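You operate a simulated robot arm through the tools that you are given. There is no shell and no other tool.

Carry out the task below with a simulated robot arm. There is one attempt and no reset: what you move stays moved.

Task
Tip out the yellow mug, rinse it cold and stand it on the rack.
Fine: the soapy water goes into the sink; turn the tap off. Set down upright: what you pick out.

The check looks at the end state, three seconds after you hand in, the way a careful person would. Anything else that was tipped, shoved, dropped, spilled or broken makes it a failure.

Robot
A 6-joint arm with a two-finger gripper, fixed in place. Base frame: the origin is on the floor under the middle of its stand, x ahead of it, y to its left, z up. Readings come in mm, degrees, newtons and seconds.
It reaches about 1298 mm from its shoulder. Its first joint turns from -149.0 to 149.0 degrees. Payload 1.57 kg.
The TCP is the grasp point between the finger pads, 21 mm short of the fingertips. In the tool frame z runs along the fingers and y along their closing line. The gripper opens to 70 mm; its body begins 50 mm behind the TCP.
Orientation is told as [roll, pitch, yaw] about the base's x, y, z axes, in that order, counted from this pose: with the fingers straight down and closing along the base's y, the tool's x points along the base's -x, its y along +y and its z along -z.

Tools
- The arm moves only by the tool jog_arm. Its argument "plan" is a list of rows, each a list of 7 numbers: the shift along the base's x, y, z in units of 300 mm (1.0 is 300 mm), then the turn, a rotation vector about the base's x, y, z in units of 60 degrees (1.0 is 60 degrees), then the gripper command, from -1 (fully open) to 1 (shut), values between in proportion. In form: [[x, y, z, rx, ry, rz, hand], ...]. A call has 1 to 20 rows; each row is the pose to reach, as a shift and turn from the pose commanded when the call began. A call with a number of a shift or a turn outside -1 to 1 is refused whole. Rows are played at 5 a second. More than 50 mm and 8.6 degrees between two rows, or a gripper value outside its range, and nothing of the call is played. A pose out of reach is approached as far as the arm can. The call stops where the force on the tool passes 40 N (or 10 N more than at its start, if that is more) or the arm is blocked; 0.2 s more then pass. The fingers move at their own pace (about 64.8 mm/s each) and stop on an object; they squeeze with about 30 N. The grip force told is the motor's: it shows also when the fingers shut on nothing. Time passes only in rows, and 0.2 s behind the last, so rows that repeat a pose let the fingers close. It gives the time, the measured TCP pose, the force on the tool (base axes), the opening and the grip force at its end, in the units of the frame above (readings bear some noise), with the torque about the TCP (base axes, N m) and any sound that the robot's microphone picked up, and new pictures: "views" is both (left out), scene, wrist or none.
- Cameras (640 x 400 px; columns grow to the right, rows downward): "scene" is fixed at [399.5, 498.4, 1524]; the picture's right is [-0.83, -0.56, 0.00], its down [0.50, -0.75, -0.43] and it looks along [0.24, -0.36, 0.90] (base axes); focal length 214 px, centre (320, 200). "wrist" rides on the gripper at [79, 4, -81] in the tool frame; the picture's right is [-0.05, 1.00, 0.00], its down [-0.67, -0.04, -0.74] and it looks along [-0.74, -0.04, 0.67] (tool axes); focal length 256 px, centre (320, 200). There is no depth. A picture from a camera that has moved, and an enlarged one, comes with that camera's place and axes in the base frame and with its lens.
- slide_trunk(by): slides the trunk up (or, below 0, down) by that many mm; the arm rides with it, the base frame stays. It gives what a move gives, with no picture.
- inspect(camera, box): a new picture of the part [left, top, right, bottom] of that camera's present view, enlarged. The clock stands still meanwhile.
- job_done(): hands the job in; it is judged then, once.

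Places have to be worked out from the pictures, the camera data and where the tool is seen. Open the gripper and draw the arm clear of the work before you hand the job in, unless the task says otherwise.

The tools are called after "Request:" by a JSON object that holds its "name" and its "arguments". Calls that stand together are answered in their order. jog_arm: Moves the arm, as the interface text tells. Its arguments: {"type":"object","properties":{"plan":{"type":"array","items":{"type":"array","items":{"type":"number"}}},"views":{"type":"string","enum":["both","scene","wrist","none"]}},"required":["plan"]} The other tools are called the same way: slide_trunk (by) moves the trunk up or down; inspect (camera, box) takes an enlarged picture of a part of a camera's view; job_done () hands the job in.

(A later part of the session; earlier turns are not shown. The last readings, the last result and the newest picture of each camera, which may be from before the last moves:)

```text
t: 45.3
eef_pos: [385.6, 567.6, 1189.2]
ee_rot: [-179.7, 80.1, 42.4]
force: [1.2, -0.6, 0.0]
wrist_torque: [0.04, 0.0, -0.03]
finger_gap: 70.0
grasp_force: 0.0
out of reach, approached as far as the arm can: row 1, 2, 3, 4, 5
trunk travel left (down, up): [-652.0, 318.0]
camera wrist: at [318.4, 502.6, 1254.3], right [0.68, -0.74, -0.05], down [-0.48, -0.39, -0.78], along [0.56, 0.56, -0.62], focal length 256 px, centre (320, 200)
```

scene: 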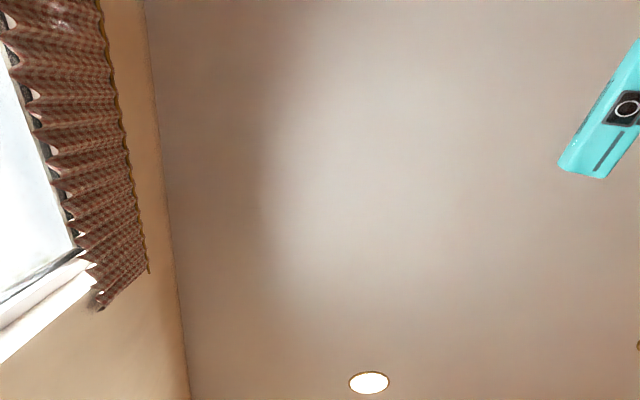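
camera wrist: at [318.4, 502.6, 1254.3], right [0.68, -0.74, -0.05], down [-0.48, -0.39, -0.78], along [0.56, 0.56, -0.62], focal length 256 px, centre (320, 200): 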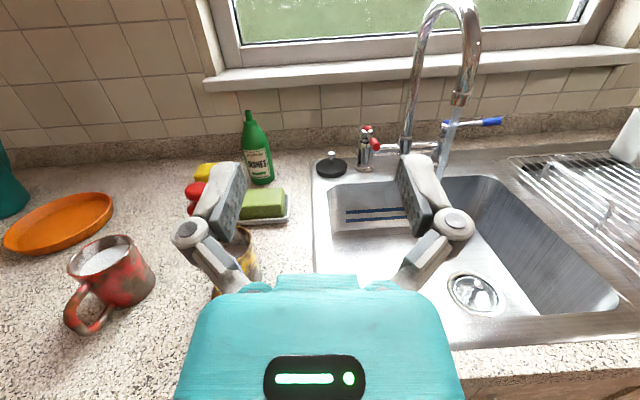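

The gripper is now level with the camera on top. The earlier position shifts were the arm's inner radius limit, with the wrist needing to stay beyond about 510 mm. I'll pitch down 40° so the fingers point forward and 30° below horizontal, ready for the handle.

Request:
{"name": "jog_arm", "arguments": {"plan": [[0, 0, -0.087, -0.09, 0.0984, 0, -1], [0, 0, -0.173, -0.18, 0.1968, 0, -1], [0, 0, -0.259, -0.27, 0.2952, 0, -1], [0, 0, -0.342, -0.36, 0.3936, 0, -1], [0, 0, -0.42, -0.449, 0.492, 0, -1], [0, 0, -0.42, -0.449, 0.492, 0, -1]], "views": "wrist"}}

```text
t: 46.7
eef_pos: [385.2, 570.2, 1062.6]
ee_rot: [0.0, 59.8, -137.7]
force: [0.0, -0.4, -0.4]
wrist_torque: [0.0, -0.01, 0.05]
finger_gap: 70.1
grasp_force: 0.0
trunk travel left (down, up): [-652.0, 318.0]
camera wrist: at [365.9, 545.7, 1173.9], right [0.65, -0.76, -0.04], down [-0.75, -0.63, -0.2], along [0.12, 0.16, -0.98], focal length 256 px, centre (320, 200)
```

wrist: 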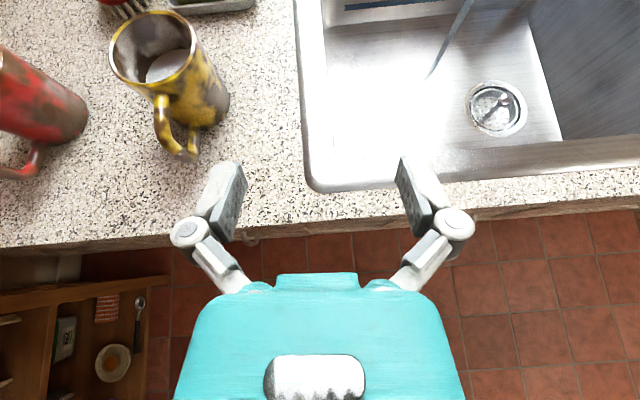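

Request:
{"name": "inspect", "arguments": {"camera": "wrist", "box": [80, 0, 260, 180]}}

```text
2.22 times, centred on (170, 90) of wrist
camera zoom: at [365.9, 545.7, 1173.9], right [0.65, -0.76, -0.04], down [-0.75, -0.63, -0.2], along [0.12, 0.16, -0.98], focal length 569 px, centre (653, 444)
```

zoom: 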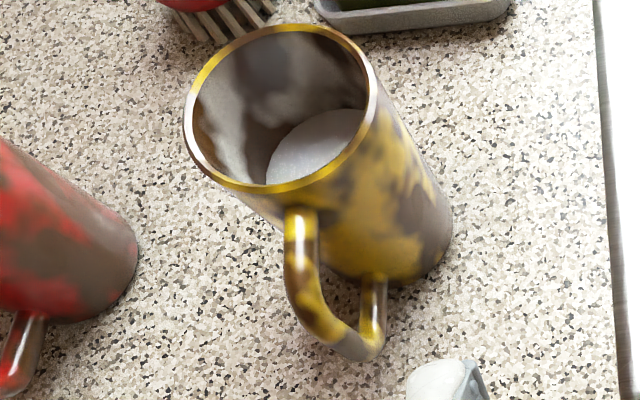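

The handle is clear in this view: bar about 12 mm thick, around n 766, s -247, with a gap of about 20 mm to the mug wall. I'll line up with it, correct the heading to 46.6°, and then lower the trunk.

Request:
{"name": "jog_arm", "arguments": {"plan": [[-0.104, 0.107, 0, 0, 0, 0.024, -1], [-0.207, 0.214, 0, 0, 0, 0.048, -1], [-0.311, 0.321, 0, 0, 0, 0.072, -1], [-0.311, 0.321, 0, 0, 0, 0.072, -1]], "views": "none"}}

Request:
{"name": "slide_trunk", "arguments": {"by": -104}}

Request:
{"name": "inspect", "arguments": {"camera": "wrist", "box": [0, 0, 640, 400]}}

```text
t: 47.7
eef_pos: [291.8, 666.3, 1063.8]
ee_rot: [0.2, 59.8, -133.3]
force: [-0.2, -0.4, 0.5]
wrist_torque: [-0.02, -0.02, -0.02]
finger_gap: 70.0
grasp_force: 0.1
trunk travel left (down, up): [-652.0, 318.0]
```

```text
t: 49.1
eef_pos: [291.3, 665.1, 959.8]
ee_rot: [0.1, 59.9, -133.6]
force: [0.7, 0.6, 0.1]
wrist_torque: [0.0, 0.0, 0.03]
finger_gap: 69.9
grasp_force: 0.1
trunk travel left (down, up): [-548.0, 422.0]
```

```text
1.00 times, centred on (320, 200) of wrist (not enlarged: the box is as wide or as high as the picture)
camera zoom: at [274.3, 641.6, 1069.9], right [0.7, -0.71, -0.04], down [-0.7, -0.68, -0.2], along [0.11, 0.17, -0.98], focal length 256 px, centre (320, 200)
```

zoom: 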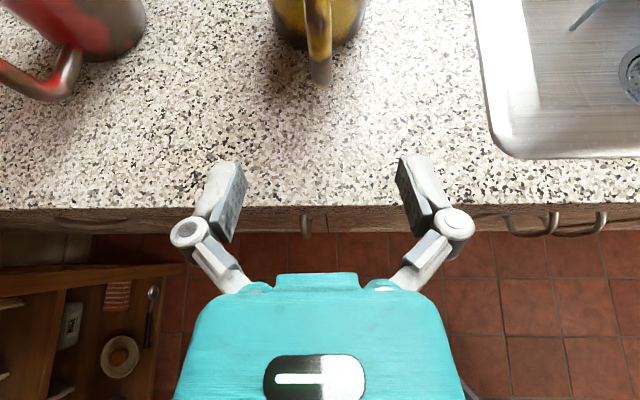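

The handle lies exactly between the fingers, straight ahead. I'll advance 80 mm in small rows with the gripper open.

Request:
{"name": "jog_arm", "arguments": {"plan": [[0.046, 0.0485, 0, 0, 0, 0, -1], [0.092, 0.097, 0, 0, 0, 0, -1], [0.138, 0.1455, 0, 0, 0, 0, -1], [0.183, 0.194, 0, 0, 0, 0, -1], [0.183, 0.194, 0, 0, 0, 0, -1]], "views": "wrist"}}

```text
t: 50.3
eef_pos: [346.7, 725.2, 958.3]
ee_rot: [0.1, 59.8, -133.6]
force: [-1.1, 1.0, 0.5]
wrist_torque: [0.02, 0.0, 0.01]
finger_gap: 69.9
grasp_force: 0.1
trunk travel left (down, up): [-548.0, 422.0]
camera wrist: at [328.7, 700.7, 1069.6], right [0.7, -0.71, -0.04], down [-0.7, -0.68, -0.2], along [0.11, 0.17, -0.98], focal length 256 px, centre (320, 200)
```

wrist: 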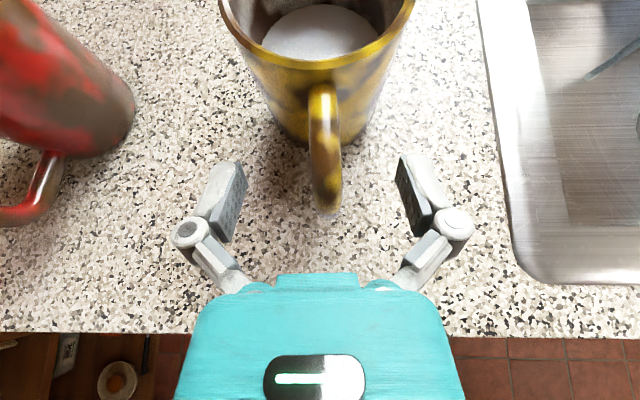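

Request:
{"name": "inspect", "arguments": {"camera": "wrist", "box": [200, 50, 440, 250]}}

```text
2.00 times, centred on (320, 150) of wrist
camera zoom: at [328.7, 700.7, 1069.6], right [0.7, -0.71, -0.04], down [-0.7, -0.68, -0.2], along [0.11, 0.17, -0.98], focal length 512 px, centre (320, 300)
```

zoom: 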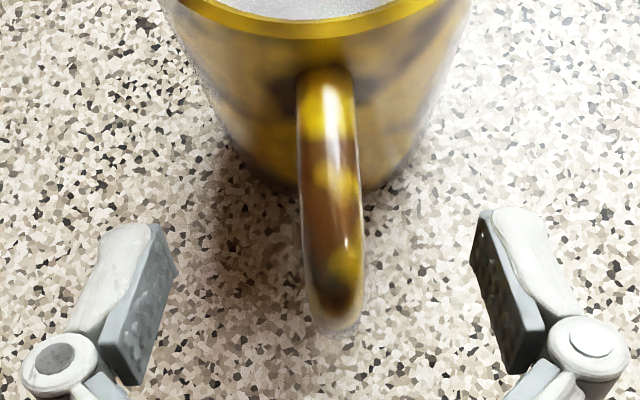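

The TCP sits on the handle bar at about mid-upper height, so I'll close the gripper now.

Request:
{"name": "jog_arm", "arguments": {"plan": [[0, 0, 0, 0, 0, 0, 0.2], [0, 0, 0, 0, 0, 0, 0.5], [0, 0, 0, 0, 0, 0, 1], [0, 0, 0, 0, 0, 0, 1], [0, 0, 0, 0, 0, 0, 1], [0, 0, 0, 0, 0, 0, 1]], "views": "wrist"}}

```text
t: 51.7
eef_pos: [345.8, 725.2, 960.0]
ee_rot: [0.1, 59.6, -133.5]
force: [-0.9, -2.4, -0.3]
wrist_torque: [0.04, -0.01, -0.03]
finger_gap: 10.3
grasp_force: 30.3
trunk travel left (down, up): [-548.0, 422.0]
camera wrist: at [328.5, 700.4, 1069.8], right [0.7, -0.71, -0.04], down [-0.7, -0.68, -0.2], along [0.11, 0.17, -0.98], focal length 256 px, centre (320, 200)
```

wrist: 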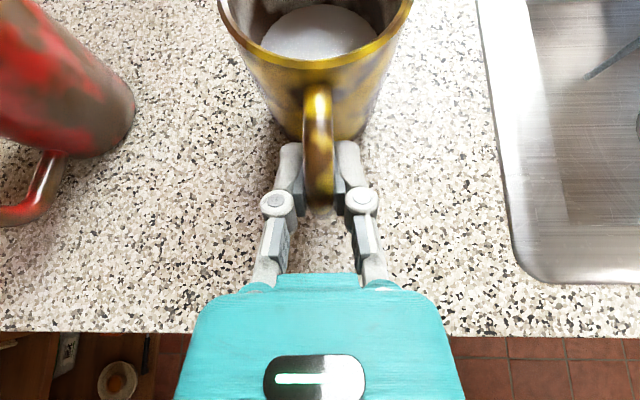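

I have a firm grip on the handle: 10 mm gap at 30 N. I'll lift 30 mm first and check that the mug stays level.

Request:
{"name": "slide_trunk", "arguments": {"by": 30}}

Request:
{"name": "inspect", "arguments": {"camera": "wrist", "box": [0, 0, 640, 400]}}

```text
t: 52.4
eef_pos: [346.5, 724.9, 988.7]
ee_rot: [0.1, 59.7, -133.5]
force: [-0.2, -0.4, -4.7]
wrist_torque: [-0.19, 0.18, -0.03]
finger_gap: 10.4
grasp_force: 30.3
trunk travel left (down, up): [-578.0, 392.0]
```

```text
1.00 times, centred on (320, 200) of wrist (not enlarged: the box is as wide or as high as the picture)
camera zoom: at [328.8, 700.9, 1099.3], right [0.7, -0.71, -0.04], down [-0.7, -0.68, -0.2], along [0.11, 0.17, -0.98], focal length 256 px, centre (320, 200)
```

zoom: 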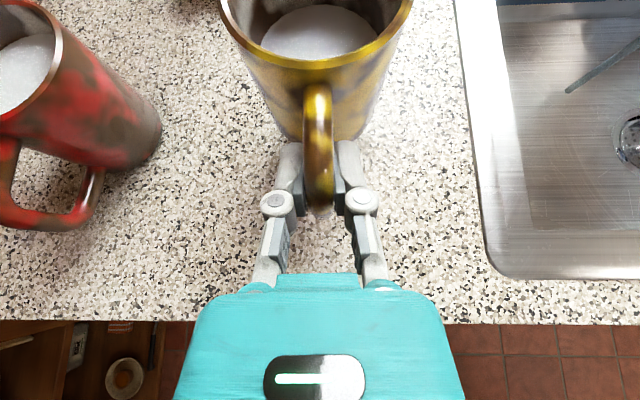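

The lift held: 4.7 N of weight and no slipping. I'll raise it another 40 mm, carry it smoothly right over the sink, and then forward, staying clear of the stream and the red lever.

Request:
{"name": "slide_trunk", "arguments": {"by": 40}}

Request:
{"name": "jog_arm", "arguments": {"plan": [[0.03, -0.028, 0, 0, 0, 0, 1], [0.08, -0.076, 0, 0, 0, 0, 1], [0.145, -0.137, 0, 0, 0, 0, 1], [0.21, -0.199, 0, 0, 0, 0, 1], [0.275, -0.26, 0, 0, 0, 0, 1], [0.34, -0.321, 0, 0, 0, 0, 1], [0.405, -0.383, 0, 0, 0, 0, 1], [0.47, -0.444, 0, 0, 0, 0, 1], [0.52, -0.491, 0, 0, 0, 0, 1], [0.548, -0.518, 0, 0, 0, 0, 1], [0.59, -0.473, 0, 0, 0, 0, 1], [0.65, -0.41, 0, 0, 0, 0, 1], [0.71, -0.346, 0, 0, 0, 0, 1], [0.76, -0.293, 0, 0, 0, 0, 1], [0.788, -0.263, 0, 0, 0, 0, 1], [0.788, -0.263, 0, 0, 0, 0, 1]], "views": "wrist"}}

```text
t: 53.3
eef_pos: [345.9, 725.4, 1027.8]
ee_rot: [0.1, 59.6, -133.6]
force: [1.1, -0.3, -4.3]
wrist_torque: [-0.15, 0.18, 0.0]
finger_gap: 10.5
grasp_force: 30.2
trunk travel left (down, up): [-618.0, 352.0]
```

```text
t: 56.7
eef_pos: [581.9, 646.1, 1027.9]
ee_rot: [0.1, 59.6, -133.5]
force: [-0.3, -1.0, -4.5]
wrist_torque: [-0.17, 0.2, 0.0]
finger_gap: 10.8
grasp_force: 30.2
trunk travel left (down, up): [-618.0, 352.0]
camera wrist: at [564.1, 621.2, 1139.3], right [0.7, -0.71, -0.04], down [-0.7, -0.68, -0.2], along [0.11, 0.17, -0.98], focal length 256 px, centre (320, 200)
```

wrist: 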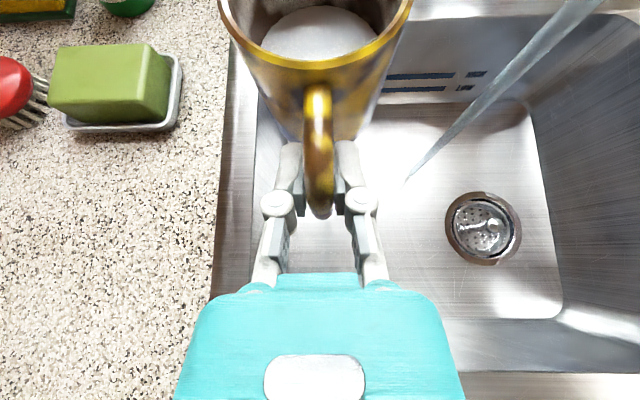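

The mug is over the sink, centred near n 935, s -20. I'll start the pour by rolling about the finger axis, which tips the mug opening to the right into the middle of the sink.

Request:
{"name": "jog_arm", "arguments": {"plan": [[0, 0, 0, 0.0594, 0.0626, -0.0506, 1], [0, 0, 0, 0.1188, 0.1251, -0.1012, 1], [0, 0, 0, 0.1781, 0.1877, -0.1518, 1], [0, 0, 0, 0.2375, 0.2503, -0.2024, 1], [0, 0, 0, 0.2969, 0.3129, -0.253, 1], [0, 0, 0, 0.3563, 0.3754, -0.3036, 1], [0, 0, 0, 0.4157, 0.438, -0.3542, 1], [0, 0, 0, 0.475, 0.5006, -0.4048, 1], [0, 0, 0, 0.5344, 0.5631, -0.4554, 1], [0, 0, 0, 0.5938, 0.6257, -0.506, 1], [0, 0, 0, 0.6532, 0.6883, -0.5566, 1], [0, 0, 0, 0.7126, 0.7508, -0.6072, 1], [0, 0, 0, 0.7719, 0.8134, -0.6578, 1], [0, 0, 0, 0.8313, 0.876, -0.7084, 1], [0, 0, 0, 0.8907, 0.9386, -0.759, 1], [0, 0, 0, 0.8907, 0.9386, -0.759, 1]], "views": "wrist"}}

```text
t: 60.1
eef_pos: [583.2, 645.9, 1028.6]
ee_rot: [-59.5, -0.1, 136.4]
force: [0.1, -0.7, -2.8]
wrist_torque: [-0.04, 0.09, 0.01]
finger_gap: 10.4
grasp_force: 30.2
trunk travel left (down, up): [-618.0, 352.0]
camera wrist: at [590.6, 539.6, 1067.0], right [-0.39, -0.33, -0.86], down [-0.91, 0.01, 0.41], along [-0.13, 0.94, -0.3], focal length 256 px, centre (320, 200)
```

wrist: 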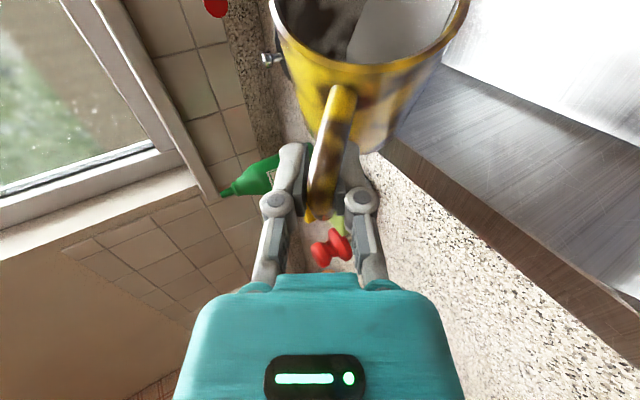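

Weight has dropped from 4.5 to 2.8 N, so the soapy water is pouring into the sink. The mug sagged slightly around its handle bar but it's holding. I'll continue the roll to turn it well past horizontal.

Request:
{"name": "jog_arm", "arguments": {"plan": [[0, 0, 0, 0.0594, 0.0626, -0.0506, 1], [0, 0, 0, 0.1188, 0.1251, -0.1012, 1], [0, 0, 0, 0.1781, 0.1877, -0.1518, 1], [0, 0, 0, 0.2375, 0.2503, -0.2024, 1], [0, 0, 0, 0.2969, 0.3129, -0.253, 1], [0, 0, 0, 0.3563, 0.3754, -0.3036, 1], [0, 0, 0, 0.4157, 0.438, -0.3542, 1], [0, 0, 0, 0.475, 0.5006, -0.4048, 1], [0, 0, 0, 0.5344, 0.5631, -0.4554, 1], [0, 0, 0, 0.5938, 0.6257, -0.506, 1], [0, 0, 0, 0.5938, 0.6257, -0.506, 1]], "views": "wrist"}}

```text
t: 62.5
eef_pos: [584.1, 646.8, 1028.7]
ee_rot: [-40.2, -48.4, 95.1]
force: [0.2, 0.0, -2.9]
wrist_torque: [-0.09, 0.06, 0.01]
finger_gap: 10.5
grasp_force: 30.1
trunk travel left (down, up): [-618.0, 352.0]
camera wrist: at [536.6, 544.8, 1009.7], right [-0.81, 0.45, -0.39], down [-0.45, -0.04, 0.89], along [0.38, 0.89, 0.23], focal length 256 px, centre (320, 200)
```

wrist: 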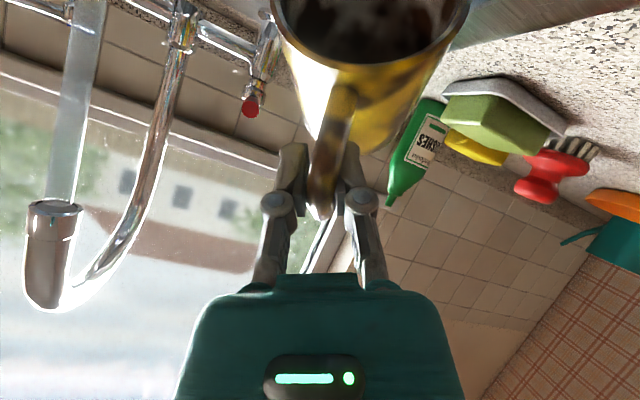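

Weight is steady at 2.9 N, so the mug is essentially empty. I'll do the last 30° of roll and hold for a second to drain it fully.

Request:
{"name": "jog_arm", "arguments": {"plan": [[0, 0, 0, 0.0594, 0.0626, -0.0506, 1], [0, 0, 0, 0.1188, 0.1251, -0.1012, 1], [0, 0, 0, 0.1781, 0.1877, -0.1518, 1], [0, 0, 0, 0.2375, 0.2503, -0.2024, 1], [0, 0, 0, 0.2969, 0.3129, -0.253, 1], [0, 0, 0, 0.2969, 0.3129, -0.253, 1], [0, 0, 0, 0.2969, 0.3129, -0.253, 1], [0, 0, 0, 0.2969, 0.3129, -0.253, 1], [0, 0, 0, 0.2969, 0.3129, -0.253, 1], [0, 0, 0, 0.2969, 0.3129, -0.253, 1]], "views": "wrist"}}

```text
t: 64.7
eef_pos: [583.1, 646.4, 1028.5]
ee_rot: [0.3, -59.6, 46.4]
force: [0.7, 0.1, -2.4]
wrist_torque: [-0.09, 0.07, -0.01]
finger_gap: 10.6
grasp_force: 30.3
trunk travel left (down, up): [-618.0, 352.0]
camera wrist: at [504.5, 569.3, 1002.4], right [-0.71, 0.71, 0.05], down [-0.18, -0.25, 0.95], along [0.68, 0.66, 0.3], focal length 256 px, centre (320, 200)
```

wrist: 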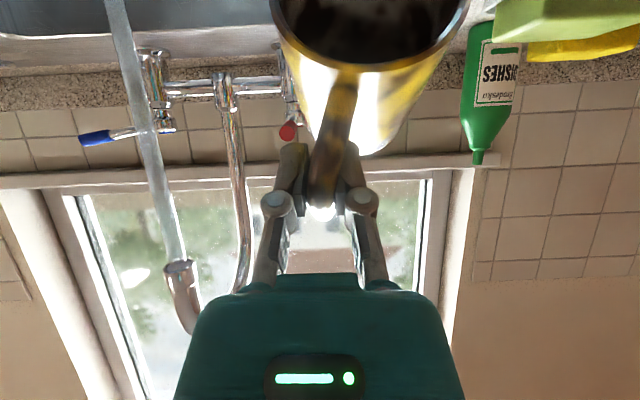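

The mug is upside-down-ish and empty. It's now turned about 17° around its own handle bar, which only yaws it. I'll roll back upright in two calls.

Request:
{"name": "jog_arm", "arguments": {"plan": [[0, 0, 0, -0.0742, -0.0782, 0.0633, 1], [0, 0, 0, -0.1485, -0.1564, 0.1265, 1], [0, 0, 0, -0.2227, -0.2346, 0.1898, 1], [0, 0, 0, -0.2969, -0.3129, 0.253, 1], [0, 0, 0, -0.3711, -0.3911, 0.3163, 1], [0, 0, 0, -0.4454, -0.4693, 0.3795, 1], [0, 0, 0, -0.5196, -0.5475, 0.4428, 1], [0, 0, 0, -0.5938, -0.6257, 0.506, 1], [0, 0, 0, -0.668, -0.7039, 0.5693, 1], [0, 0, 0, -0.7423, -0.7821, 0.6325, 1], [0, 0, 0, -0.8165, -0.8603, 0.6958, 1], [0, 0, 0, -0.8907, -0.9386, 0.759, 1]], "views": "none"}}

Request:
{"name": "jog_arm", "arguments": {"plan": [[0, 0, 0, -0.0742, -0.0782, 0.0633, 1], [0, 0, 0, -0.1485, -0.1564, 0.1265, 1], [0, 0, 0, -0.2227, -0.2346, 0.1898, 1], [0, 0, 0, -0.2969, -0.3129, 0.253, 1], [0, 0, 0, -0.3711, -0.3911, 0.3163, 1], [0, 0, 0, -0.4454, -0.4693, 0.3795, 1], [0, 0, 0, -0.5196, -0.5475, 0.4428, 1], [0, 0, 0, -0.5938, -0.6257, 0.506, 1], [0, 0, 0, -0.668, -0.7039, 0.5693, 1], [0, 0, 0, -0.7423, -0.7821, 0.6325, 1], [0, 0, 0, -0.8165, -0.8603, 0.6958, 1], [0, 0, 0, -0.8907, -0.9386, 0.759, 1], [0, 0, 0, -0.8907, -0.9386, 0.759, 1]], "views": "wrist"}}

```text
t: 67.3
eef_pos: [582.9, 648.4, 1027.3]
ee_rot: [-59.4, 0.0, 136.4]
force: [-0.2, -0.2, -2.7]
wrist_torque: [-0.02, 0.12, -0.03]
finger_gap: 10.6
grasp_force: 30.0
trunk travel left (down, up): [-618.0, 352.0]
```

```text
t: 70.1
eef_pos: [582.1, 647.0, 1028.4]
ee_rot: [0.3, 59.8, -133.3]
force: [0.0, -0.1, -3.3]
wrist_torque: [-0.13, 0.14, -0.04]
finger_gap: 10.4
grasp_force: 29.8
trunk travel left (down, up): [-618.0, 352.0]
camera wrist: at [565.1, 622.2, 1139.5], right [0.71, -0.71, -0.04], down [-0.7, -0.69, -0.2], along [0.11, 0.17, -0.98], focal length 256 px, centre (320, 200)
```

wrist: 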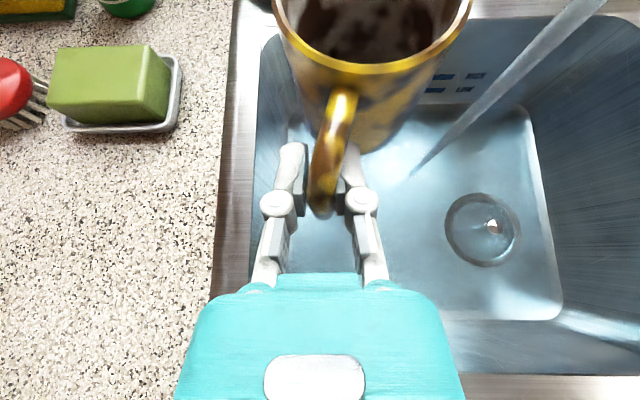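

The mug is upright and empty, but the sink floor now looks bluish. I need to check whether water is standing in the sink.

Request:
{"name": "inspect", "arguments": {"camera": "wrist", "box": [380, 0, 640, 380]}}

Request:
{"name": "inspect", "arguments": {"camera": "wrist", "box": [240, 0, 500, 180]}}

```text
1.05 times, centred on (510, 190) of wrist (not enlarged: the box is as wide or as high as the picture)
camera zoom: at [565.1, 622.2, 1139.5], right [0.71, -0.71, -0.04], down [-0.7, -0.69, -0.2], along [0.11, 0.17, -0.98], focal length 270 px, centre (120, 210)
```

zoom: 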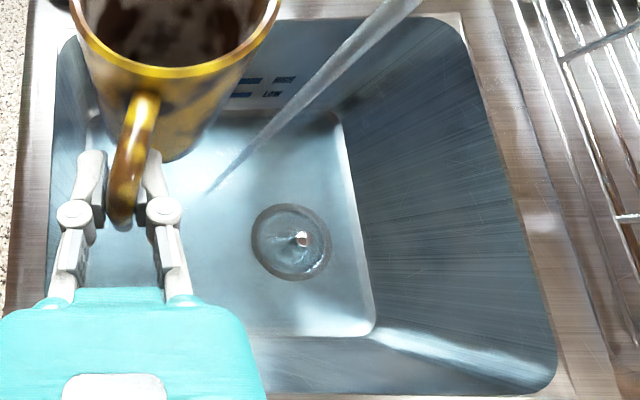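

```text
2.22 times, centred on (370, 90) of wrist
camera zoom: at [565.1, 622.2, 1139.5], right [0.71, -0.71, -0.04], down [-0.7, -0.69, -0.2], along [0.11, 0.17, -0.98], focal length 569 px, centre (209, 444)
```

zoom: 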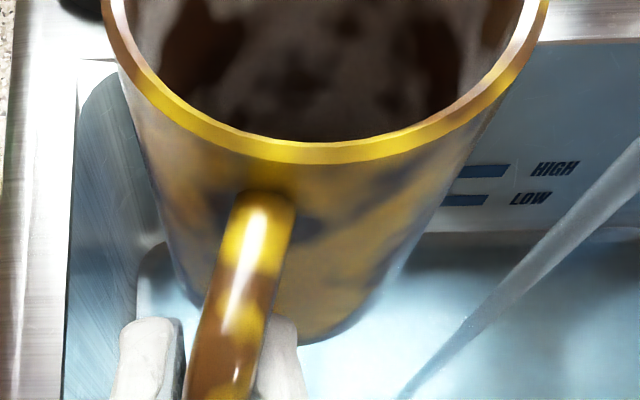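

The sink looks tinted and the stream ends around z 760, so some water may be gathering, but it's well below the rim. I'll rinse promptly: move so the mug's opening is under the stream near n 955, s 111.

Request:
{"name": "jog_arm", "arguments": {"plan": [[0.06, -0.038, 0, 0, 0, 0, 1], [0.13, -0.082, 0, 0, 0, 0, 1], [0.2, -0.127, 0, 0, 0, 0, 1], [0.27, -0.171, 0, 0, 0, 0, 1], [0.324, -0.205, 0, 0, 0, 0, 1]], "views": "wrist"}}

```text
t: 71.3
eef_pos: [649.6, 614.8, 1029.3]
ee_rot: [0.8, 60.1, -136.5]
force: [-0.5, 0.2, -3.3]
wrist_torque: [-0.05, 0.17, -0.04]
finger_gap: 10.7
grasp_force: 29.7
out of reach, approached as far as the arm can: row 2, 3, 4, 5
trunk travel left (down, up): [-618.0, 352.0]
camera wrist: at [629.6, 591.4, 1140.4], right [0.66, -0.75, -0.04], down [-0.74, -0.64, -0.21], along [0.13, 0.16, -0.98], focal length 256 px, centre (320, 200)
```

wrist: 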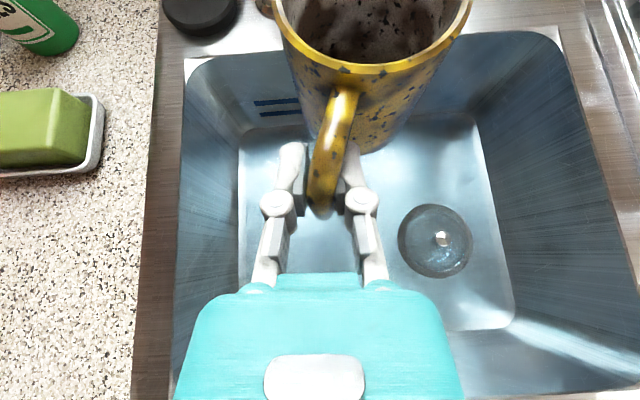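

The arm hit a joint limit at this heading, and the mug's centre is about 35 mm short of the stream. Turning the heading about 9° clockwise should let it reach, so I'll shift the mug's mouth under the stream that way.

Request:
{"name": "jog_arm", "arguments": {"plan": [[0.028, -0.019, 0, 0, 0, -0.047, 1], [0.056, -0.039, 0, 0, 0, -0.095, 1], [0.083, -0.058, 0, 0, 0, -0.142, 1]], "views": "wrist"}}

```text
t: 72.1
eef_pos: [675.2, 597.2, 1029.3]
ee_rot: [0.9, 60.0, -145.1]
force: [0.0, -0.1, -2.6]
wrist_torque: [-0.07, 0.24, 0.03]
finger_gap: 10.5
grasp_force: 29.9
trunk travel left (down, up): [-618.0, 352.0]
camera wrist: at [651.2, 577.9, 1140.1], right [0.54, -0.84, -0.04], down [-0.83, -0.52, -0.2], along [0.15, 0.14, -0.98], focal length 256 px, centre (320, 200)
```

wrist: 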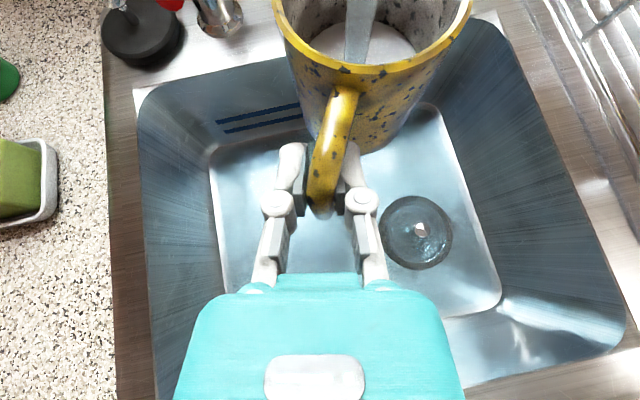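

The stream is falling straight into the mug. I'll hold briefly while it rinses and watch the weight.

Request:
{"name": "jog_arm", "arguments": {"plan": [[0, 0, 0, 0, 0, 0, 1], [0, 0, 0, 0, 0, 0, 1], [0, 0, 0, 0, 0, 0, 1]], "views": "wrist"}}

```text
t: 72.9
eef_pos: [674.0, 597.8, 1030.3]
ee_rot: [0.8, 59.9, -145.1]
force: [0.5, -0.1, -4.4]
wrist_torque: [-0.1, 0.36, 0.01]
finger_gap: 10.6
grasp_force: 30.0
trunk travel left (down, up): [-618.0, 352.0]
camera wrist: at [651.2, 577.9, 1140.0], right [0.54, -0.84, -0.04], down [-0.83, -0.52, -0.2], along [0.15, 0.14, -0.98], focal length 256 px, centre (320, 200)
```

wrist: 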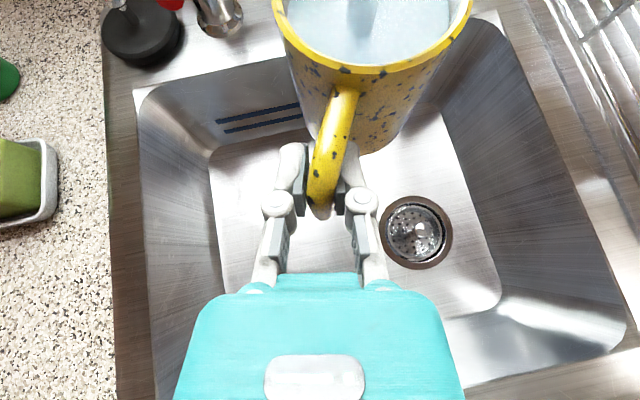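

The mug filled within a second, and the bluish water in the sink has drained away, so the drain works. I'll move it out of the stream and pour the rinse water into the sink.

Request:
{"name": "jog_arm", "arguments": {"plan": [[-0.05, 0.047, 0, 0, 0, 0, 1], [-0.11, 0.104, 0, 0, 0, 0, 1], [-0.18, 0.17, 0, 0, 0, 0, 1], [-0.23, 0.217, 0, 0, 0, 0, 1], [-0.242, 0.229, 0, 0, 0, 0, 1]], "views": "none"}}

Request:
{"name": "jog_arm", "arguments": {"plan": [[0, 0, 0, 0.0861, 0.0601, -0.0606, 1], [0, 0, 0, 0.1722, 0.1202, -0.1212, 1], [0, 0, 0, 0.2583, 0.1803, -0.1818, 1], [0, 0, 0, 0.3444, 0.2404, -0.2424, 1], [0, 0, 0, 0.4305, 0.3005, -0.303, 1], [0, 0, 0, 0.5166, 0.3606, -0.3636, 1], [0, 0, 0, 0.6027, 0.4207, -0.4242, 1], [0, 0, 0, 0.6888, 0.4808, -0.4848, 1], [0, 0, 0, 0.7749, 0.5409, -0.5454, 1], [0, 0, 0, 0.861, 0.601, -0.606, 1], [0, 0, 0, 0.9471, 0.6611, -0.6666, 1]], "views": "wrist"}}

```text
t: 74.1
eef_pos: [601.4, 666.2, 1029.8]
ee_rot: [0.9, 60.1, -145.1]
force: [-0.7, -1.3, -5.0]
wrist_torque: [-0.07, 0.31, 0.0]
finger_gap: 10.5
grasp_force: 30.3
trunk travel left (down, up): [-618.0, 352.0]
```

```text
t: 76.5
eef_pos: [602.8, 666.0, 1027.8]
ee_rot: [-58.9, 8.5, 129.8]
force: [0.4, 0.5, -3.7]
wrist_torque: [-0.08, 0.15, -0.02]
finger_gap: 10.7
grasp_force: 30.4
trunk travel left (down, up): [-618.0, 352.0]
camera wrist: at [593.4, 565.0, 1078.6], right [-0.35, -0.39, -0.85], down [-0.94, 0.16, 0.31], along [0.01, 0.91, -0.42], focal length 256 px, centre (320, 200)
```

wrist: 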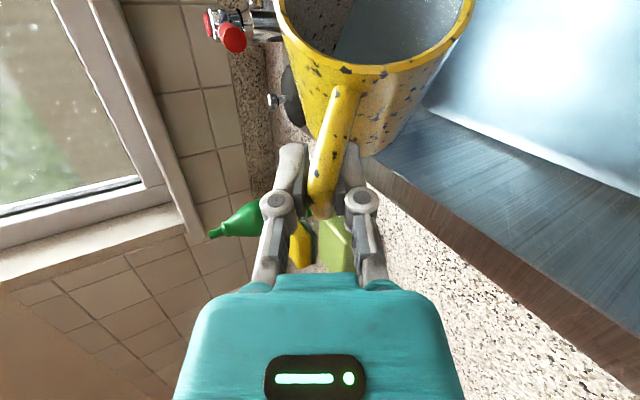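

Weight is falling as the rinse water pours out. I'll continue the roll and let it drain.

Request:
{"name": "jog_arm", "arguments": {"plan": [[0, 0, 0, 0.0861, 0.0601, -0.0606, 1], [0, 0, 0, 0.1722, 0.1202, -0.1212, 1], [0, 0, 0, 0.2583, 0.1803, -0.1818, 1], [0, 0, 0, 0.3444, 0.2404, -0.2424, 1], [0, 0, 0, 0.4305, 0.3005, -0.303, 1], [0, 0, 0, 0.5166, 0.3606, -0.3636, 1], [0, 0, 0, 0.6027, 0.4207, -0.4242, 1], [0, 0, 0, 0.6888, 0.4808, -0.4848, 1], [0, 0, 0, 0.7749, 0.5409, -0.5454, 1], [0, 0, 0, 0.861, 0.601, -0.606, 1], [0, 0, 0, 0.9471, 0.6611, -0.6666, 1], [0, 0, 0, 0.9471, 0.6611, -0.6666, 1], [0, 0, 0, 0.9471, 0.6611, -0.6666, 1], [0, 0, 0, 0.9471, 0.6611, -0.6666, 1], [0, 0, 0, 0.9471, 0.6611, -0.6666, 1]], "views": "wrist"}}

```text
t: 79.7
eef_pos: [603.0, 666.8, 1028.9]
ee_rot: [-29.7, -54.5, 70.9]
force: [-0.2, 0.2, -2.2]
wrist_torque: [-0.1, 0.05, 0.01]
finger_gap: 10.6
grasp_force: 29.8
trunk travel left (down, up): [-618.0, 352.0]
camera wrist: at [527.1, 584.5, 1005.2], right [-0.68, 0.69, -0.24], down [-0.37, -0.03, 0.93], along [0.64, 0.72, 0.28], focal length 256 px, centre (320, 200)
```

wrist: 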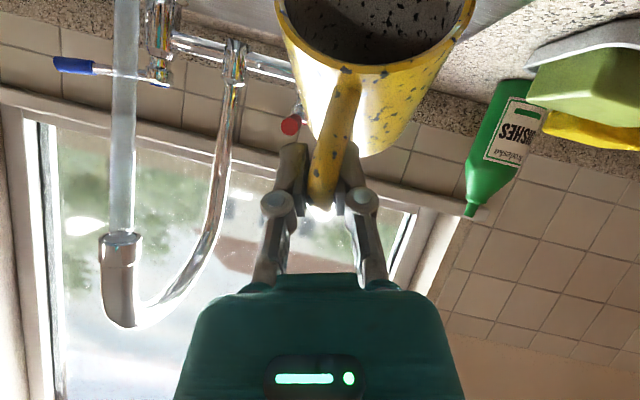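

Request:
{"name": "inspect", "arguments": {"camera": "wrist", "box": [260, 0, 500, 220]}}

```text
1.82 times, centred on (380, 110) of wrist
camera zoom: at [527.1, 584.5, 1005.2], right [-0.68, 0.69, -0.24], down [-0.37, -0.03, 0.93], along [0.64, 0.72, 0.28], focal length 465 px, centre (211, 364)
```

zoom: 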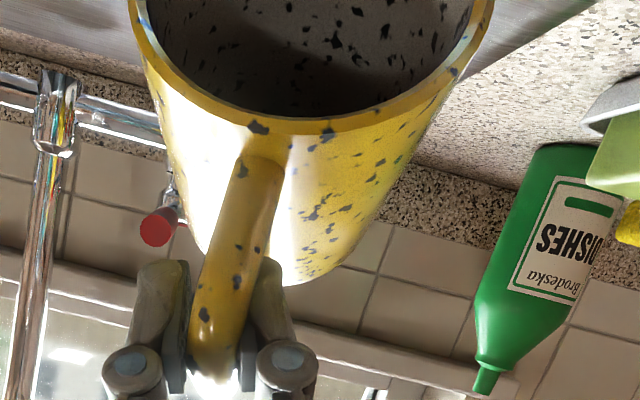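

The mug is emptied and the brown film is gone; the remaining dark specks look like the enamel pattern. To be thorough I'll roll it upright and rinse once more, a bit longer.

Request:
{"name": "jog_arm", "arguments": {"plan": [[0, 0, 0, -0.0861, -0.0601, 0.0606, 1], [0, 0, 0, -0.1722, -0.1202, 0.1212, 1], [0, 0, 0, -0.2583, -0.1803, 0.1818, 1], [0, 0, 0, -0.3444, -0.2404, 0.2424, 1], [0, 0, 0, -0.4305, -0.3005, 0.303, 1], [0, 0, 0, -0.5166, -0.3606, 0.3636, 1], [0, 0, 0, -0.6027, -0.4207, 0.4242, 1], [0, 0, 0, -0.6888, -0.4808, 0.4848, 1], [0, 0, 0, -0.7749, -0.5409, 0.5454, 1], [0, 0, 0, -0.861, -0.601, 0.606, 1], [0, 0, 0, -0.9471, -0.6611, 0.6666, 1]], "views": "none"}}

Request:
{"name": "jog_arm", "arguments": {"plan": [[0, 0, 0, -0.0861, -0.0601, 0.0606, 1], [0, 0, 0, -0.1722, -0.1202, 0.1212, 1], [0, 0, 0, -0.2583, -0.1803, 0.1818, 1], [0, 0, 0, -0.3444, -0.2404, 0.2424, 1], [0, 0, 0, -0.4305, -0.3005, 0.303, 1], [0, 0, 0, -0.5166, -0.3606, 0.3636, 1], [0, 0, 0, -0.6027, -0.4207, 0.4242, 1], [0, 0, 0, -0.6888, -0.4808, 0.4848, 1], [0, 0, 0, -0.7749, -0.5409, 0.5454, 1], [0, 0, 0, -0.861, -0.601, 0.606, 1], [0, 0, 0, -0.9471, -0.6611, 0.6666, 1], [0, 0, 0, -0.9471, -0.6611, 0.6666, 1]], "views": "wrist"}}

```text
t: 82.1
eef_pos: [601.3, 666.5, 1026.8]
ee_rot: [-58.9, 8.8, 129.9]
force: [0.1, -0.1, -1.8]
wrist_torque: [-0.03, 0.12, -0.03]
finger_gap: 10.7
grasp_force: 30.1
trunk travel left (down, up): [-618.0, 352.0]
```

```text
t: 84.7
eef_pos: [601.2, 667.3, 1029.5]
ee_rot: [1.1, 60.0, -144.8]
force: [0.1, -0.4, -2.6]
wrist_torque: [-0.03, 0.15, -0.04]
finger_gap: 10.7
grasp_force: 30.0
trunk travel left (down, up): [-618.0, 352.0]
camera wrist: at [577.9, 647.1, 1140.2], right [0.54, -0.84, -0.04], down [-0.83, -0.52, -0.2], along [0.15, 0.14, -0.98], focal length 256 px, centre (320, 200)
```

wrist: 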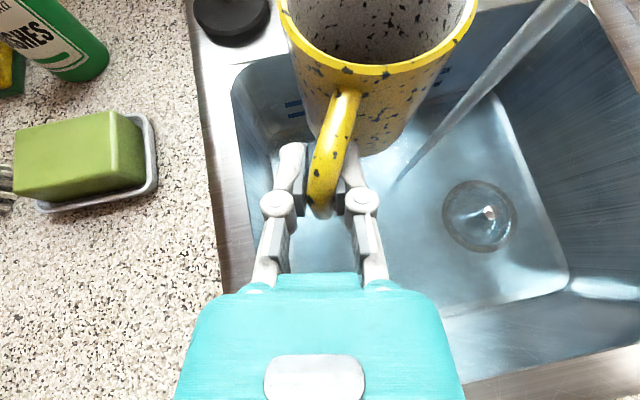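

Upright and empty again. Moving back under the stream for the second rinse and holding a little longer.

Request:
{"name": "jog_arm", "arguments": {"plan": [[0.05, -0.047, 0, 0, 0, 0, 1], [0.11, -0.104, 0, 0, 0, 0, 1], [0.18, -0.17, 0, 0, 0, 0, 1], [0.23, -0.217, 0, 0, 0, 0, 1], [0.242, -0.229, 0, 0, 0, 0, 1], [0.242, -0.229, 0, 0, 0, 0, 1], [0.242, -0.229, 0, 0, 0, 0, 1], [0.242, -0.229, 0, 0, 0, 0, 1], [0.242, -0.229, 0, 0, 0, 0, 1], [0.242, -0.229, 0, 0, 0, 0, 1], [0.242, -0.229, 0, 0, 0, 0, 1]], "views": "wrist"}}

```text
t: 87.1
eef_pos: [674.9, 597.9, 1028.5]
ee_rot: [0.9, 59.9, -145.1]
force: [0.1, -0.1, -4.4]
wrist_torque: [-0.08, 0.31, 0.03]
finger_gap: 10.5
grasp_force: 29.8
trunk travel left (down, up): [-618.0, 352.0]
camera wrist: at [652.7, 578.5, 1139.8], right [0.54, -0.84, -0.04], down [-0.83, -0.52, -0.2], along [0.15, 0.14, -0.98], focal length 256 px, centre (320, 200)
```

wrist: 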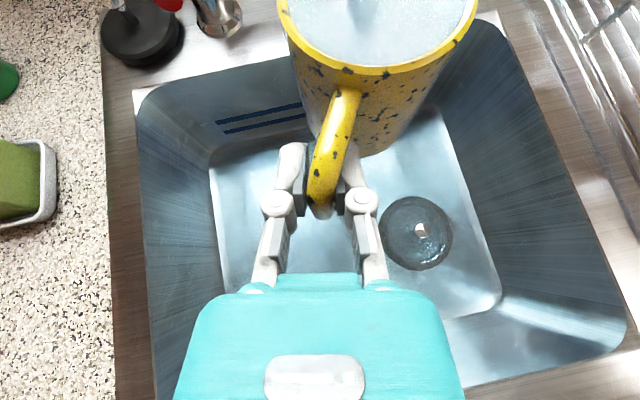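

Full again and the specks haven't changed, so they are the mug's own pattern. I'll move out of the stream and empty it.

Request:
{"name": "jog_arm", "arguments": {"plan": [[-0.05, 0.047, 0, 0, 0, 0, 1], [-0.11, 0.104, 0, 0, 0, 0, 1], [-0.18, 0.17, 0, 0, 0, 0, 1], [-0.23, 0.217, 0, 0, 0, 0, 1], [-0.242, 0.229, 0, 0, 0, 0, 1]], "views": "none"}}

Request:
{"name": "jog_arm", "arguments": {"plan": [[0, 0, 0, 0.0861, 0.0601, -0.0606, 1], [0, 0, 0, 0.1722, 0.1202, -0.1212, 1], [0, 0, 0, 0.2583, 0.1803, -0.1818, 1], [0, 0, 0, 0.3444, 0.2404, -0.2424, 1], [0, 0, 0, 0.4305, 0.3005, -0.303, 1], [0, 0, 0, 0.5166, 0.3606, -0.3636, 1], [0, 0, 0, 0.6027, 0.4207, -0.4242, 1], [0, 0, 0, 0.6888, 0.4808, -0.4848, 1], [0, 0, 0, 0.7749, 0.5409, -0.5454, 1], [0, 0, 0, 0.861, 0.601, -0.606, 1], [0, 0, 0, 0.9471, 0.6611, -0.6666, 1]], "views": "none"}}

Request:
{"name": "jog_arm", "arguments": {"plan": [[0, 0, 0, 0.0861, 0.0601, -0.0606, 1], [0, 0, 0, 0.1722, 0.1202, -0.1212, 1], [0, 0, 0, 0.2583, 0.1803, -0.1818, 1], [0, 0, 0, 0.3444, 0.2404, -0.2424, 1], [0, 0, 0, 0.4305, 0.3005, -0.303, 1], [0, 0, 0, 0.5166, 0.3606, -0.3636, 1], [0, 0, 0, 0.6027, 0.4207, -0.4242, 1], [0, 0, 0, 0.6888, 0.4808, -0.4848, 1], [0, 0, 0, 0.7749, 0.5409, -0.5454, 1], [0, 0, 0, 0.861, 0.601, -0.606, 1], [0, 0, 0, 0.9471, 0.6611, -0.6666, 1], [0, 0, 0, 0.9471, 0.6611, -0.6666, 1], [0, 0, 0, 0.9471, 0.6611, -0.6666, 1], [0, 0, 0, 0.9471, 0.6611, -0.6666, 1], [0, 0, 0, 0.9471, 0.6611, -0.6666, 1], [0, 0, 0, 0.9471, 0.6611, -0.6666, 1], [0, 0, 0, 0.9471, 0.6611, -0.6666, 1]], "views": "wrist"}}

```text
t: 88.3
eef_pos: [601.5, 665.8, 1029.0]
ee_rot: [0.9, 60.0, -145.1]
force: [-0.5, -0.7, -6.3]
wrist_torque: [-0.05, 0.34, 0.01]
finger_gap: 10.6
grasp_force: 30.0
trunk travel left (down, up): [-618.0, 352.0]
```

```text
t: 90.7
eef_pos: [602.0, 666.0, 1027.6]
ee_rot: [-58.8, 8.6, 129.8]
force: [-0.4, 0.7, -3.3]
wrist_torque: [-0.08, 0.16, -0.01]
finger_gap: 10.5
grasp_force: 29.7
trunk travel left (down, up): [-618.0, 352.0]
```

```text
t: 94.3
eef_pos: [601.6, 665.2, 1028.9]
ee_rot: [-29.7, -54.5, 70.9]
force: [-1.4, 0.6, -3.3]
wrist_torque: [-0.11, 0.04, 0.02]
finger_gap: 10.6
grasp_force: 30.1
trunk travel left (down, up): [-618.0, 352.0]
camera wrist: at [526.6, 584.5, 1005.2], right [-0.68, 0.69, -0.24], down [-0.37, -0.03, 0.93], along [0.64, 0.72, 0.28], focal length 256 px, centre (320, 200)
```

wrist: 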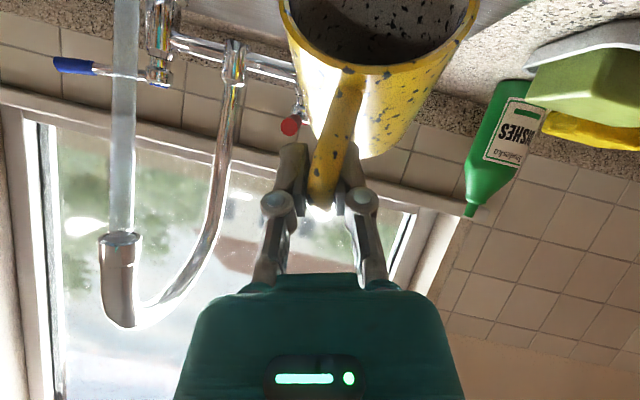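

Emptied again. I'll roll the mug upright, then head for the rack.

Request:
{"name": "jog_arm", "arguments": {"plan": [[0, 0, 0, -0.0861, -0.0601, 0.0606, 1], [0, 0, 0, -0.1722, -0.1202, 0.1212, 1], [0, 0, 0, -0.2583, -0.1803, 0.1818, 1], [0, 0, 0, -0.3444, -0.2404, 0.2424, 1], [0, 0, 0, -0.4305, -0.3005, 0.303, 1], [0, 0, 0, -0.5166, -0.3606, 0.3636, 1], [0, 0, 0, -0.6027, -0.4207, 0.4242, 1], [0, 0, 0, -0.6888, -0.4808, 0.4848, 1], [0, 0, 0, -0.7749, -0.5409, 0.5454, 1], [0, 0, 0, -0.861, -0.601, 0.606, 1], [0, 0, 0, -0.9471, -0.6611, 0.6666, 1]], "views": "none"}}

Request:
{"name": "jog_arm", "arguments": {"plan": [[0, 0, 0, -0.0861, -0.0601, 0.0606, 1], [0, 0, 0, -0.1722, -0.1202, 0.1212, 1], [0, 0, 0, -0.2583, -0.1803, 0.1818, 1], [0, 0, 0, -0.3444, -0.2404, 0.2424, 1], [0, 0, 0, -0.4305, -0.3005, 0.303, 1], [0, 0, 0, -0.5166, -0.3606, 0.3636, 1], [0, 0, 0, -0.6027, -0.4207, 0.4242, 1], [0, 0, 0, -0.6888, -0.4808, 0.4848, 1], [0, 0, 0, -0.7749, -0.5409, 0.5454, 1], [0, 0, 0, -0.861, -0.601, 0.606, 1], [0, 0, 0, -0.9471, -0.6611, 0.6666, 1], [0, 0, 0, -0.9471, -0.6611, 0.6666, 1]], "views": "wrist"}}

```text
t: 96.7
eef_pos: [602.7, 666.4, 1027.4]
ee_rot: [-58.7, 8.7, 129.9]
force: [-0.9, 1.1, -2.2]
wrist_torque: [-0.03, 0.13, -0.04]
finger_gap: 10.8
grasp_force: 30.4
trunk travel left (down, up): [-618.0, 352.0]
```

```text
t: 99.3
eef_pos: [601.7, 665.5, 1028.8]
ee_rot: [1.0, 59.9, -144.9]
force: [0.4, -0.3, -2.4]
wrist_torque: [-0.01, 0.15, 0.03]
finger_gap: 10.6
grasp_force: 30.0
trunk travel left (down, up): [-618.0, 352.0]
camera wrist: at [578.5, 646.5, 1140.2], right [0.54, -0.84, -0.04], down [-0.83, -0.52, -0.2], along [0.15, 0.14, -0.98], focal length 256 px, centre (320, 200)
```

wrist: 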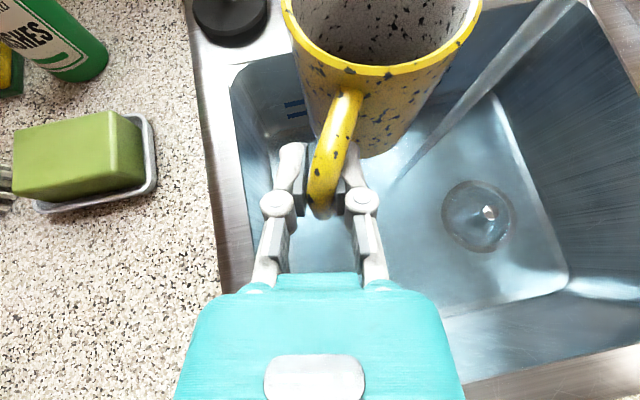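

The mug is clean, empty and upright in the gripper. I'll pull back from the sink towards the counter edge, raise it 50 mm, then carry it right, turning the heading as I go, to look at the rack.

Request:
{"name": "jog_arm", "arguments": {"plan": [[-0.07, -0.074, 0, 0, 0, 0, 1], [-0.16, -0.169, 0, 0, 0, 0, 1], [-0.25, -0.264, 0, 0, 0, 0, 1], [-0.33, -0.349, 0, 0, 0, 0, 1], [-0.36, -0.38, 0, 0, 0, 0, 1]], "views": "none"}}

Request:
{"name": "slide_trunk", "arguments": {"by": 50}}

Request:
{"name": "jog_arm", "arguments": {"plan": [[0.05, -0.047, 0, 0, 0, -0.025, 1], [0.14, -0.132, 0, 0, 0, -0.06, 1], [0.24, -0.226, 0, 0, 0, -0.1, 1], [0.34, -0.32, 0, 0, 0, -0.14, 1], [0.44, -0.415, 0, 0, 0, -0.18, 1], [0.54, -0.509, 0, 0, 0, -0.22, 1], [0.6, -0.566, 0, 0, 0, -0.24, 1], [0.63, -0.594, 0, 0, 0, -0.25, 1]], "views": "wrist"}}

```text
t: 100.5
eef_pos: [494.8, 551.6, 1029.5]
ee_rot: [0.9, 59.9, -145.2]
force: [-0.3, -0.2, -2.8]
wrist_torque: [-0.06, 0.17, 0.01]
finger_gap: 10.7
grasp_force: 30.3
trunk travel left (down, up): [-618.0, 352.0]
```

```text
t: 101.4
eef_pos: [494.8, 551.4, 1078.9]
ee_rot: [0.9, 59.9, -145.1]
force: [0.1, 0.1, -2.8]
wrist_torque: [-0.01, 0.16, 0.01]
finger_gap: 10.5
grasp_force: 29.8
trunk travel left (down, up): [-668.0, 302.0]
```

```text
t: 103.2
eef_pos: [683.7, 373.5, 1079.7]
ee_rot: [0.8, 59.9, -160.1]
force: [0.5, -0.3, -2.8]
wrist_torque: [0.04, 0.16, -0.03]
finger_gap: 10.8
grasp_force: 30.1
trunk travel left (down, up): [-668.0, 302.0]
camera wrist: at [655.9, 360.4, 1190.1], right [0.3, -0.95, -0.04], down [-0.94, -0.29, -0.2], along [0.18, 0.1, -0.98], focal length 256 px, centre (320, 200)
```

wrist: 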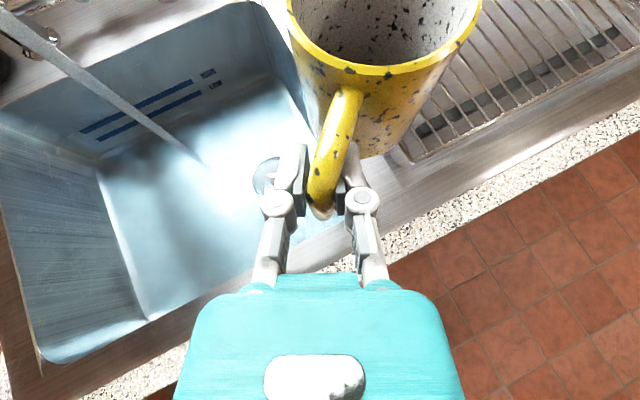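

Request:
{"name": "inspect", "arguments": {"camera": "wrist", "box": [380, 0, 640, 180]}}

```text
2.22 times, centred on (510, 90) of wrist
camera zoom: at [655.9, 360.4, 1190.1], right [0.3, -0.95, -0.04], down [-0.94, -0.29, -0.2], along [0.18, 0.1, -0.98], focal length 569 px, centre (-102, 444)
```

zoom: 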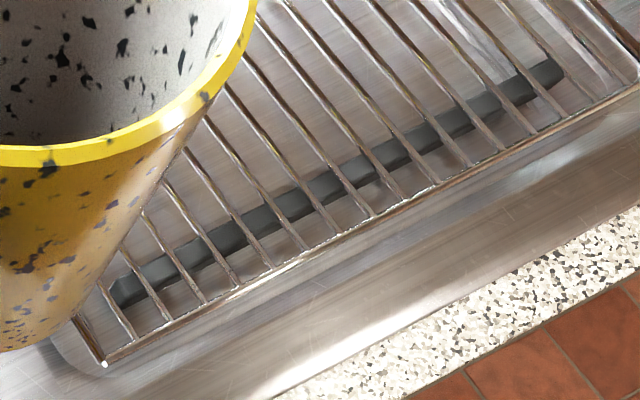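

The rack's near right corner is at about n 752, s 353. Its wires run front to back and there is plenty of free space. I'll bring the mug over an open spot, centred near n 850, s 450.

Request:
{"name": "jog_arm", "arguments": {"plan": [[0.08, -0.031, 0, 0, 0, -0.012, 1], [0.19, -0.073, 0, 0, 0, -0.029, 1], [0.3, -0.116, 0, 0, 0, -0.046, 1], [0.42, -0.162, 0, 0, 0, -0.064, 1], [0.51, -0.197, 0, 0, 0, -0.078, 1], [0.538, -0.208, 0, 0, 0, -0.082, 1], [0.538, -0.208, 0, 0, 0, -0.082, 1]], "views": "wrist"}}

```text
t: 104.8
eef_pos: [844.7, 308.6, 1078.7]
ee_rot: [0.9, 60.0, -165.0]
force: [-0.5, 0.9, -3.1]
wrist_torque: [0.0, 0.17, -0.01]
finger_gap: 10.3
grasp_force: 29.8
trunk travel left (down, up): [-668.0, 302.0]
camera wrist: at [816.4, 299.9, 1189.9], right [0.22, -0.97, -0.04], down [-0.96, -0.21, -0.2], along [0.19, 0.08, -0.98], focal length 256 px, centre (320, 200)
```

wrist: 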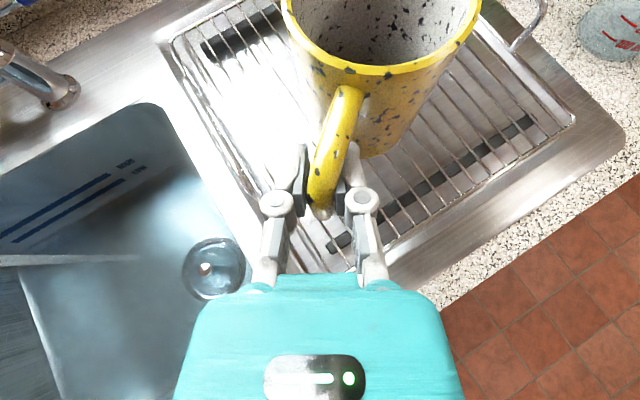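

Request:
{"name": "inspect", "arguments": {"camera": "wrist", "box": [150, 0, 420, 270]}}

Request:
{"name": "inspect", "arguments": {"camera": "wrist", "box": [370, 0, 640, 270]}}

```text
1.48 times, centred on (285, 135) of wrist
camera zoom: at [816.4, 299.9, 1189.9], right [0.22, -0.97, -0.04], down [-0.96, -0.21, -0.2], along [0.19, 0.08, -0.98], focal length 379 px, centre (372, 296)
```

zoom: 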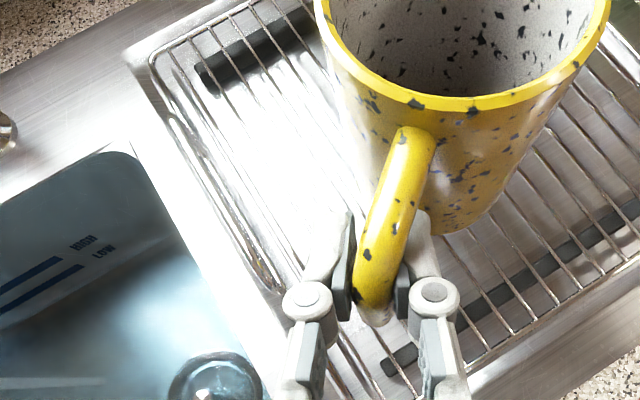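

```text
1.48 times, centred on (505, 135) of wrist
camera zoom: at [816.4, 299.9, 1189.9], right [0.22, -0.97, -0.04], down [-0.96, -0.21, -0.2], along [0.19, 0.08, -0.98], focal length 379 px, centre (46, 296)
```

zoom: 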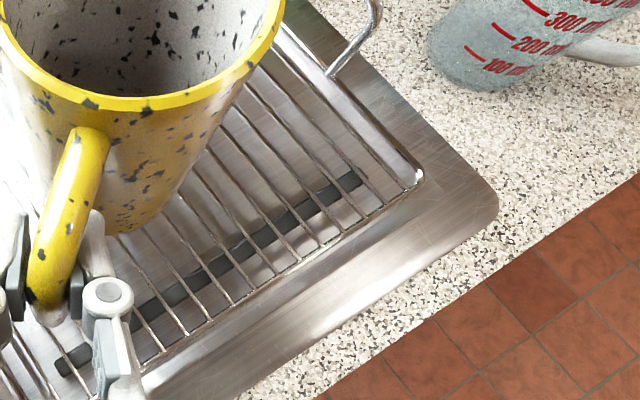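

The mug is over the middle of the rack, well clear of both side rails. I'll lower 80 mm first, then feel for contact in small steps.

Request:
{"name": "slide_trunk", "arguments": {"by": -75}}

Request:
{"name": "inspect", "arguments": {"camera": "wrist", "box": [200, 0, 560, 240]}}

```text
t: 105.9
eef_pos: [844.7, 310.6, 1004.3]
ee_rot: [1.0, 59.9, -165.0]
force: [-0.2, 0.7, -2.5]
wrist_torque: [0.0, 0.17, 0.01]
finger_gap: 10.7
grasp_force: 29.5
trunk travel left (down, up): [-593.0, 377.0]
```

```text
1.67 times, centred on (380, 120) of wrist
camera zoom: at [816.2, 300.0, 1115.0], right [0.22, -0.97, -0.04], down [-0.96, -0.21, -0.2], along [0.19, 0.08, -0.98], focal length 427 px, centre (220, 333)
```

zoom: 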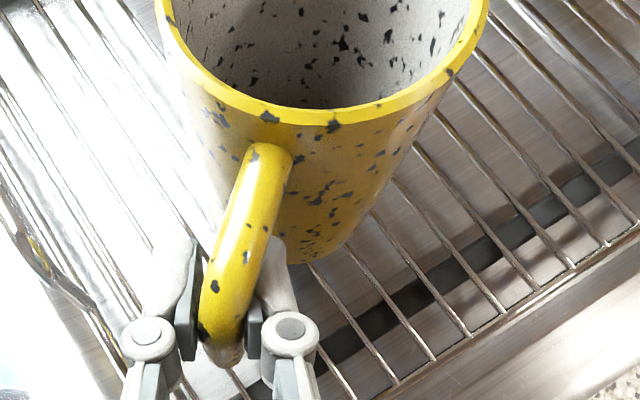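

No contact yet, and the mug base should be about 20–25 mm above the wires. I'll lower in small steps.

Request:
{"name": "slide_trunk", "arguments": {"by": -12}}

Request:
{"name": "slide_trunk", "arguments": {"by": -5}}

```text
t: 106.5
eef_pos: [844.9, 311.0, 991.8]
ee_rot: [0.9, 59.9, -165.1]
force: [-0.1, -0.1, -2.4]
wrist_torque: [0.04, 0.17, -0.01]
finger_gap: 10.5
grasp_force: 30.5
trunk travel left (down, up): [-581.0, 389.0]
```

```text
t: 107.0
eef_pos: [844.4, 310.2, 988.1]
ee_rot: [0.9, 59.9, -165.0]
force: [1.7, 0.0, -2.5]
wrist_torque: [0.0, 0.18, 0.0]
finger_gap: 10.6
grasp_force: 29.7
trunk travel left (down, up): [-576.0, 394.0]
```

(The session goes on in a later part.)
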